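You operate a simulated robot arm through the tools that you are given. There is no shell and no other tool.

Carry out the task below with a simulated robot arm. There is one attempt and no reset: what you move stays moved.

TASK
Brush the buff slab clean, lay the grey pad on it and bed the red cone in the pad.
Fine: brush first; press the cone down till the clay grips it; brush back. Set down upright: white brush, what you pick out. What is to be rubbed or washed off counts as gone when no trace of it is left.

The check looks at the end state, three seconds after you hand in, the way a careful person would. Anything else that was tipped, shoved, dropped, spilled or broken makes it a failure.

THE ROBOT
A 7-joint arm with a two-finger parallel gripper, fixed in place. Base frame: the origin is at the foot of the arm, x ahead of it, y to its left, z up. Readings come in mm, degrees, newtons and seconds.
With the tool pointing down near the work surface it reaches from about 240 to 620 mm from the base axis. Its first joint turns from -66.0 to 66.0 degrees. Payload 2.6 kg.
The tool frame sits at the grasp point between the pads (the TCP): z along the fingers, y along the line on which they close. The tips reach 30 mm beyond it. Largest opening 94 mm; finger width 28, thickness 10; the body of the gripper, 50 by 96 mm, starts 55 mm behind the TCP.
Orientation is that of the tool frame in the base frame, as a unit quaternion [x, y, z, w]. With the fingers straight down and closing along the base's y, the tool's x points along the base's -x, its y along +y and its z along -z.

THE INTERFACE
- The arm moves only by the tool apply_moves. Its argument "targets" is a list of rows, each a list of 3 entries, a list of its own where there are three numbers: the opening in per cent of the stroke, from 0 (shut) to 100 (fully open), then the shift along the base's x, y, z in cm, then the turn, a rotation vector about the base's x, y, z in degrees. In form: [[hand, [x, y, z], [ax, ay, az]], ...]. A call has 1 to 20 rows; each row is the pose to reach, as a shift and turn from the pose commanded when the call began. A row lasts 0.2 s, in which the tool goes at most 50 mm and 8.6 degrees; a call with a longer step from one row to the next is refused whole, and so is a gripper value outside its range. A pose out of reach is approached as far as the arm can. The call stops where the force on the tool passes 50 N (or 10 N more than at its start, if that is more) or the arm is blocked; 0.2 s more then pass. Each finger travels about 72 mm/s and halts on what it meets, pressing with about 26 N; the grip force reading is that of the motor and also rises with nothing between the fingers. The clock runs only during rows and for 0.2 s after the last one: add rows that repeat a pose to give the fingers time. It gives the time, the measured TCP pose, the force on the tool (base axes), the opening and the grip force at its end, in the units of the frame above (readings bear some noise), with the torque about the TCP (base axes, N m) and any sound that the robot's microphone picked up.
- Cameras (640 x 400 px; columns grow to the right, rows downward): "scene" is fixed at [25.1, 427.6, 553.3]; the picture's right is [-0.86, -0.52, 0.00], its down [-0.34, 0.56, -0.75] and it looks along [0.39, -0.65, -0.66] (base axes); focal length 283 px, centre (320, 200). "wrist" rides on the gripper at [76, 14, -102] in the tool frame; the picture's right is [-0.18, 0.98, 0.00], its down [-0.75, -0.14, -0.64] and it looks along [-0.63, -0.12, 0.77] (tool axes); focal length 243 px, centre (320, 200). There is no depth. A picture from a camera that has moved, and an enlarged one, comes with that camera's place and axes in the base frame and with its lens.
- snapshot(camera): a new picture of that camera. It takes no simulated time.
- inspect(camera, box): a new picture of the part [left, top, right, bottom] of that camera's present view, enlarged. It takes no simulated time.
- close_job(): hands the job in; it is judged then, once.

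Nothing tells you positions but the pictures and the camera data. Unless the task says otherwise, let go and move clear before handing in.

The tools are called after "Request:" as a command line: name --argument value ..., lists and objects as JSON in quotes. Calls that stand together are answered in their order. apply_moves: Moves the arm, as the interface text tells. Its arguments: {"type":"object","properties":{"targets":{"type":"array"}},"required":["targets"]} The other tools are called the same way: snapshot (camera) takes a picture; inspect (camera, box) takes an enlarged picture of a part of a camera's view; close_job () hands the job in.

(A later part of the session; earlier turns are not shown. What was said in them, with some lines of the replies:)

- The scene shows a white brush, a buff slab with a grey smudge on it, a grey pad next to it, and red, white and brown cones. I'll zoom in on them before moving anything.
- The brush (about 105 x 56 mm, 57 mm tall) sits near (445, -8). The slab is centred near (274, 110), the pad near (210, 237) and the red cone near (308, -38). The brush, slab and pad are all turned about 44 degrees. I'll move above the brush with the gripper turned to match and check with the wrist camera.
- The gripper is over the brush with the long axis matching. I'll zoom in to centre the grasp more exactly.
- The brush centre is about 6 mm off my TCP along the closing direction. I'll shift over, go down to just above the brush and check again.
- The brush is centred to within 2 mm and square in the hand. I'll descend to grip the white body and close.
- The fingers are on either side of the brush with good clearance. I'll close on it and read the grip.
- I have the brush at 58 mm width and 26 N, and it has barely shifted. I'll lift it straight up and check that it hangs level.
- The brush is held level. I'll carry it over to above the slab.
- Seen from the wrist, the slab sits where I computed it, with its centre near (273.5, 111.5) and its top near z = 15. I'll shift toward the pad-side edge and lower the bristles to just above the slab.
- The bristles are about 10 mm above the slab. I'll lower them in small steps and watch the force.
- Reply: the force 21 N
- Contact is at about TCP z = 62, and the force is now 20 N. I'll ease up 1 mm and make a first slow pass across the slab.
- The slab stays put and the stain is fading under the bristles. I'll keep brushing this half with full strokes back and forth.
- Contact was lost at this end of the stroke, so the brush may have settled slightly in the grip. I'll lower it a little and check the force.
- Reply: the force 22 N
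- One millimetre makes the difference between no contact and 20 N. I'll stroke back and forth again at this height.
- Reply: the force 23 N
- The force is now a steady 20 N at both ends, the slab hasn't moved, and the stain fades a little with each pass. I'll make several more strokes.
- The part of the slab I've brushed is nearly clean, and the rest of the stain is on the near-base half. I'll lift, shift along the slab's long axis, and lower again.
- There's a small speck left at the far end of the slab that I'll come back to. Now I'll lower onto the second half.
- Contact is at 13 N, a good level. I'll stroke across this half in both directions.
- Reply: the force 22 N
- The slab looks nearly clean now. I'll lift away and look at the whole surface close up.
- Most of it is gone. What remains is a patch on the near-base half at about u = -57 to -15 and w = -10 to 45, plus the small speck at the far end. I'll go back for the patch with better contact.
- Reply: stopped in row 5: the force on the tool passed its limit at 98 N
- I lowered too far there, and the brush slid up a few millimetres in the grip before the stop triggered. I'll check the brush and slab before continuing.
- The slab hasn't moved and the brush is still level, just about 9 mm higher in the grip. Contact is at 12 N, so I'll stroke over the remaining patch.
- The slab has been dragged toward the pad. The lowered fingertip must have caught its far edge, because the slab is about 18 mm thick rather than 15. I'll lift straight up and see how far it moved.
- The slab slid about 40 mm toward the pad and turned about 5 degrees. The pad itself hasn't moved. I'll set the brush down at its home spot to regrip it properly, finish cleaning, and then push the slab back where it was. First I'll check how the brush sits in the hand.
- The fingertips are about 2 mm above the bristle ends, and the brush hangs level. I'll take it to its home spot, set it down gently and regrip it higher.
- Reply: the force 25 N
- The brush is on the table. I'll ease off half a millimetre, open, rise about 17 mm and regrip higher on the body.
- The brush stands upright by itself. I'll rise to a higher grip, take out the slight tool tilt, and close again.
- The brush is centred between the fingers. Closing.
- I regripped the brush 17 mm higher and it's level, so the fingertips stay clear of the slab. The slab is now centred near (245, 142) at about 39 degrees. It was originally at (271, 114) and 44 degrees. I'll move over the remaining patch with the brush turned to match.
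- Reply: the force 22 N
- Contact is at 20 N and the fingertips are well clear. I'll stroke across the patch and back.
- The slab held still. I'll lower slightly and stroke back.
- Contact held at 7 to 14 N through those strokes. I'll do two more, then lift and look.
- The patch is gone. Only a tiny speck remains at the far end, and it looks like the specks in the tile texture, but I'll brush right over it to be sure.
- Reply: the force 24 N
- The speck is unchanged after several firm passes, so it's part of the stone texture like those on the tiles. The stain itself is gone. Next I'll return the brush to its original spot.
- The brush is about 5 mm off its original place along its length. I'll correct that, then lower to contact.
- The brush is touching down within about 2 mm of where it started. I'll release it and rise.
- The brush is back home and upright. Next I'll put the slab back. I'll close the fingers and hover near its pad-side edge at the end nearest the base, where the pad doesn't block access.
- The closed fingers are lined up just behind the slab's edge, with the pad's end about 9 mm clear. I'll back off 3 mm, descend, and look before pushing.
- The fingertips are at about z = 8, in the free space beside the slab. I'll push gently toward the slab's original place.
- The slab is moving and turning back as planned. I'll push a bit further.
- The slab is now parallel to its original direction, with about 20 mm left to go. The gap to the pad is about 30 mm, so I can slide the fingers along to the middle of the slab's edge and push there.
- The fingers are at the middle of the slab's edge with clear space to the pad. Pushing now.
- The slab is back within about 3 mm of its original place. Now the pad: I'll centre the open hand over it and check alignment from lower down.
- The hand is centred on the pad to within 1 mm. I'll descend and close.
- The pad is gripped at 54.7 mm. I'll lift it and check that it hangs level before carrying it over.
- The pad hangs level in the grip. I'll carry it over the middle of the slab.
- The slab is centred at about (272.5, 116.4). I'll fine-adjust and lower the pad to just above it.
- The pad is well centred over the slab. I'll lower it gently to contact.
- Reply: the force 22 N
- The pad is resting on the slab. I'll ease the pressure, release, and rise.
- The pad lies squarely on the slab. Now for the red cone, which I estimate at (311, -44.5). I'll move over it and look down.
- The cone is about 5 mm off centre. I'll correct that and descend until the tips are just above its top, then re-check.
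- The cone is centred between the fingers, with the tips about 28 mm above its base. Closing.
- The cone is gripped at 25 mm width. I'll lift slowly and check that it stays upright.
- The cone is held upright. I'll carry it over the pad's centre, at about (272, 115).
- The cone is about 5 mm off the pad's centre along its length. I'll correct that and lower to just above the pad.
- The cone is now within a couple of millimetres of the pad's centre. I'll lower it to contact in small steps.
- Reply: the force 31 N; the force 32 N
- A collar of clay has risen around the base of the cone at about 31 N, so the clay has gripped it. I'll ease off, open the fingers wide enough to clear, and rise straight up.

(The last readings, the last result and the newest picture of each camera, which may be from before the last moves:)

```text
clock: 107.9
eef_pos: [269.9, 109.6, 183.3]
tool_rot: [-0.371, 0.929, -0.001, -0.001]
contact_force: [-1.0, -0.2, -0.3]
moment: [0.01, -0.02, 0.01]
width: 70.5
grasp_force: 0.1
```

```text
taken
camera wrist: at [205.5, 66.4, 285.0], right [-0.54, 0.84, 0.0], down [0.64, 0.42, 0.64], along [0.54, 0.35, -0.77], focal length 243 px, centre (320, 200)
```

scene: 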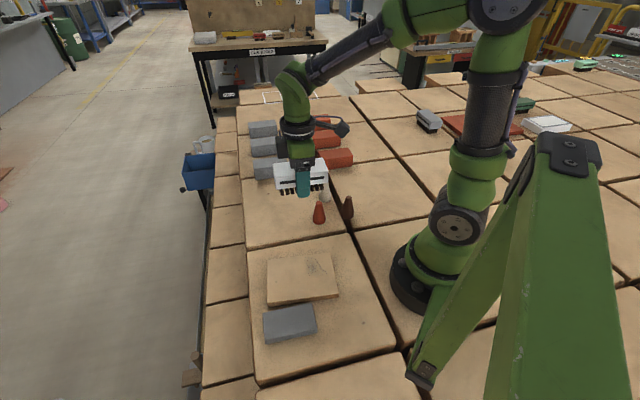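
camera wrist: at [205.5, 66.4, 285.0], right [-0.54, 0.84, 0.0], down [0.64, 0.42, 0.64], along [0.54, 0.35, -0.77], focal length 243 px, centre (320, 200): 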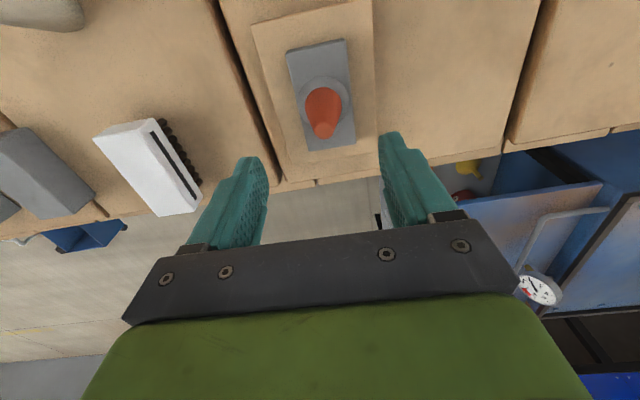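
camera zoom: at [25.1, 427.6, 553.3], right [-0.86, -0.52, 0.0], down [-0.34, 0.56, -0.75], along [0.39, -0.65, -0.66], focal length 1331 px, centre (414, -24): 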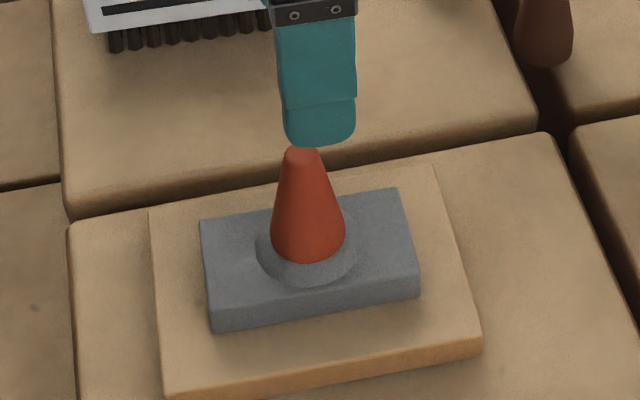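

The cone stands upright, bedded in the pad on the clean slab. I'll move the arm well clear and check the whole scene.

Request:
apply_moves --targets '[[75, [0, 0, 3.0], [0, 0, 0]], [75, [1.0, 0.5, 6.5], [0, 0, 0]], [75, [3.5, 1.0, 10.0], [0, 0, 0]], [75, [6.5, 0.5, 12.5], [0, 0, 0]], [75, [10.0, -1.0, 14.0], [0, 0, 0]], [75, [13.5, -3.0, 15.0], [0, 0, 0]], [75, [17.0, -5.5, 15.0], [0, 0, 0]], [75, [17.0, -5.5, 15.0], [0, 0, 0]]]'

Request:
snapshot --camera "scene"

Request:
inspect --camera "scene" --box '[230, 205, 390, 305]'

Request:
inspect --camera "scene" --box '[230, 130, 390, 230]'

Request:
snapshot --camera "wrist"

```text
clock: 109.7
eef_pos: [441.5, 56.5, 334.2]
tool_rot: [-0.371, 0.929, -0.001, -0.001]
contact_force: [0.5, -0.4, 0.3]
moment: [0.04, -0.02, 0.0]
width: 70.3
grasp_force: 0.0
```

```text
taken
```

scene: 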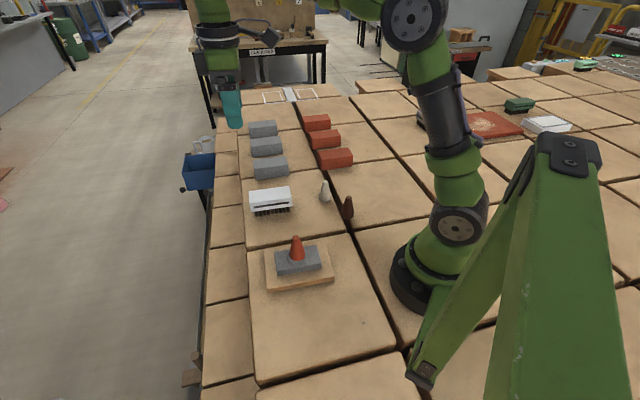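

```text
4.00 times, centred on (310, 255) of scene
camera zoom: at [25.1, 427.6, 553.3], right [-0.86, -0.52, 0.0], down [-0.34, 0.56, -0.75], along [0.39, -0.65, -0.66], focal length 1132 px, centre (360, -20)
```

zoom: 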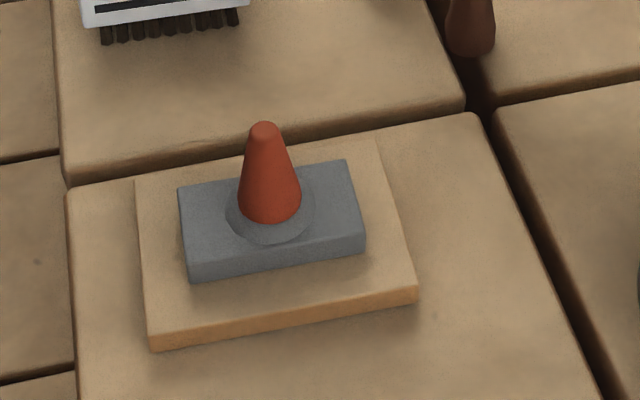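

```text
4.00 times, centred on (310, 180) of scene
camera zoom: at [25.1, 427.6, 553.3], right [-0.86, -0.52, 0.0], down [-0.34, 0.56, -0.75], along [0.39, -0.65, -0.66], focal length 1132 px, centre (360, 280)
```

zoom: 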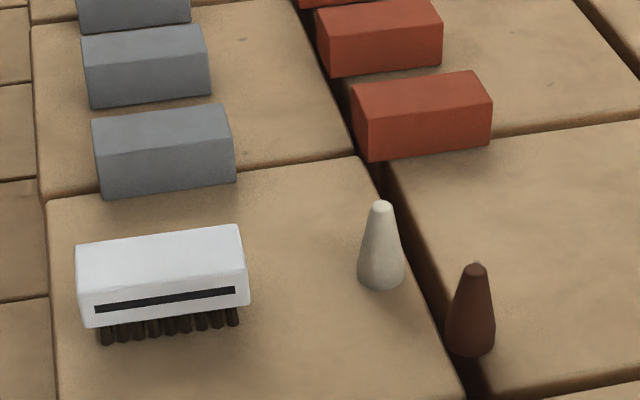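

```text
taken
camera wrist: at [377.6, 14.9, 436.1], right [-0.54, 0.84, 0.0], down [0.64, 0.42, 0.64], along [0.54, 0.35, -0.77], focal length 243 px, centre (320, 200)
```

wrist: 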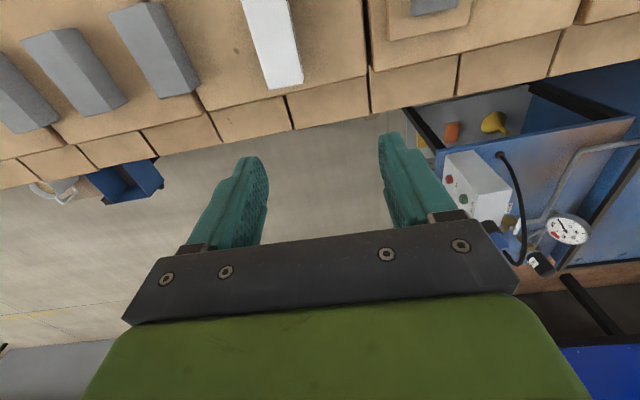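

Request:
inspect --camera "scene" --box '[258, 230, 342, 295]'

```text
6.15 times, centred on (300, 262) of scene
camera zoom: at [25.1, 427.6, 553.3], right [-0.86, -0.52, 0.0], down [-0.34, 0.56, -0.75], along [0.39, -0.65, -0.66], focal length 1741 px, centre (443, -185)
```

zoom: 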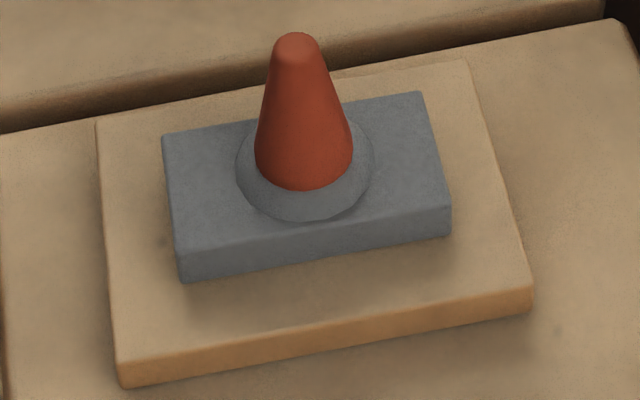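

The slab is clean and back within about 3 mm of where it started, after I accidentally dragged it about 40 mm while brushing. The grey pad lies centred on it, and the red cone stands upright in a collar of clay. The white brush is back in its place and upright, nothing else was moved, and the arm is clear, so I'm handing in.

Request:
close_job

```text
The job is handed in.
```

The job is handed in: the slab is brushed clean, the grey pad lies centred on it, and the red cone stands upright, bedded in the clay. The verdict hasn't come back.

- **Slab was shoved:** while brushing I pressed too far, and a fingertip caught the slab's edge and dragged it about 40 mm, turning it about 5 degrees. I pushed it back to within about 3 mm and 1 degree of where it started. The pad was not touched when this happened.
- **Hard press:** the same mistake put about 98 N on the slab for a moment before the arm stopped. I saw no damage to the slab or brush.
- **Speck on the slab:** one small dark speck did not change after several firm passes. It looks like the specks in the table tiles, so I took it as part of the stone. It no longer shows now that the pad is on.
- **Cone:** it went in at about 31 N, and a collar of clay rose around its base. I took that as the clay gripping it and did not pull on it to test.
- **Brush:** it is back upright, within about 2 mm of its original place.

The other cones and the bricks look undisturbed in the last pictures.
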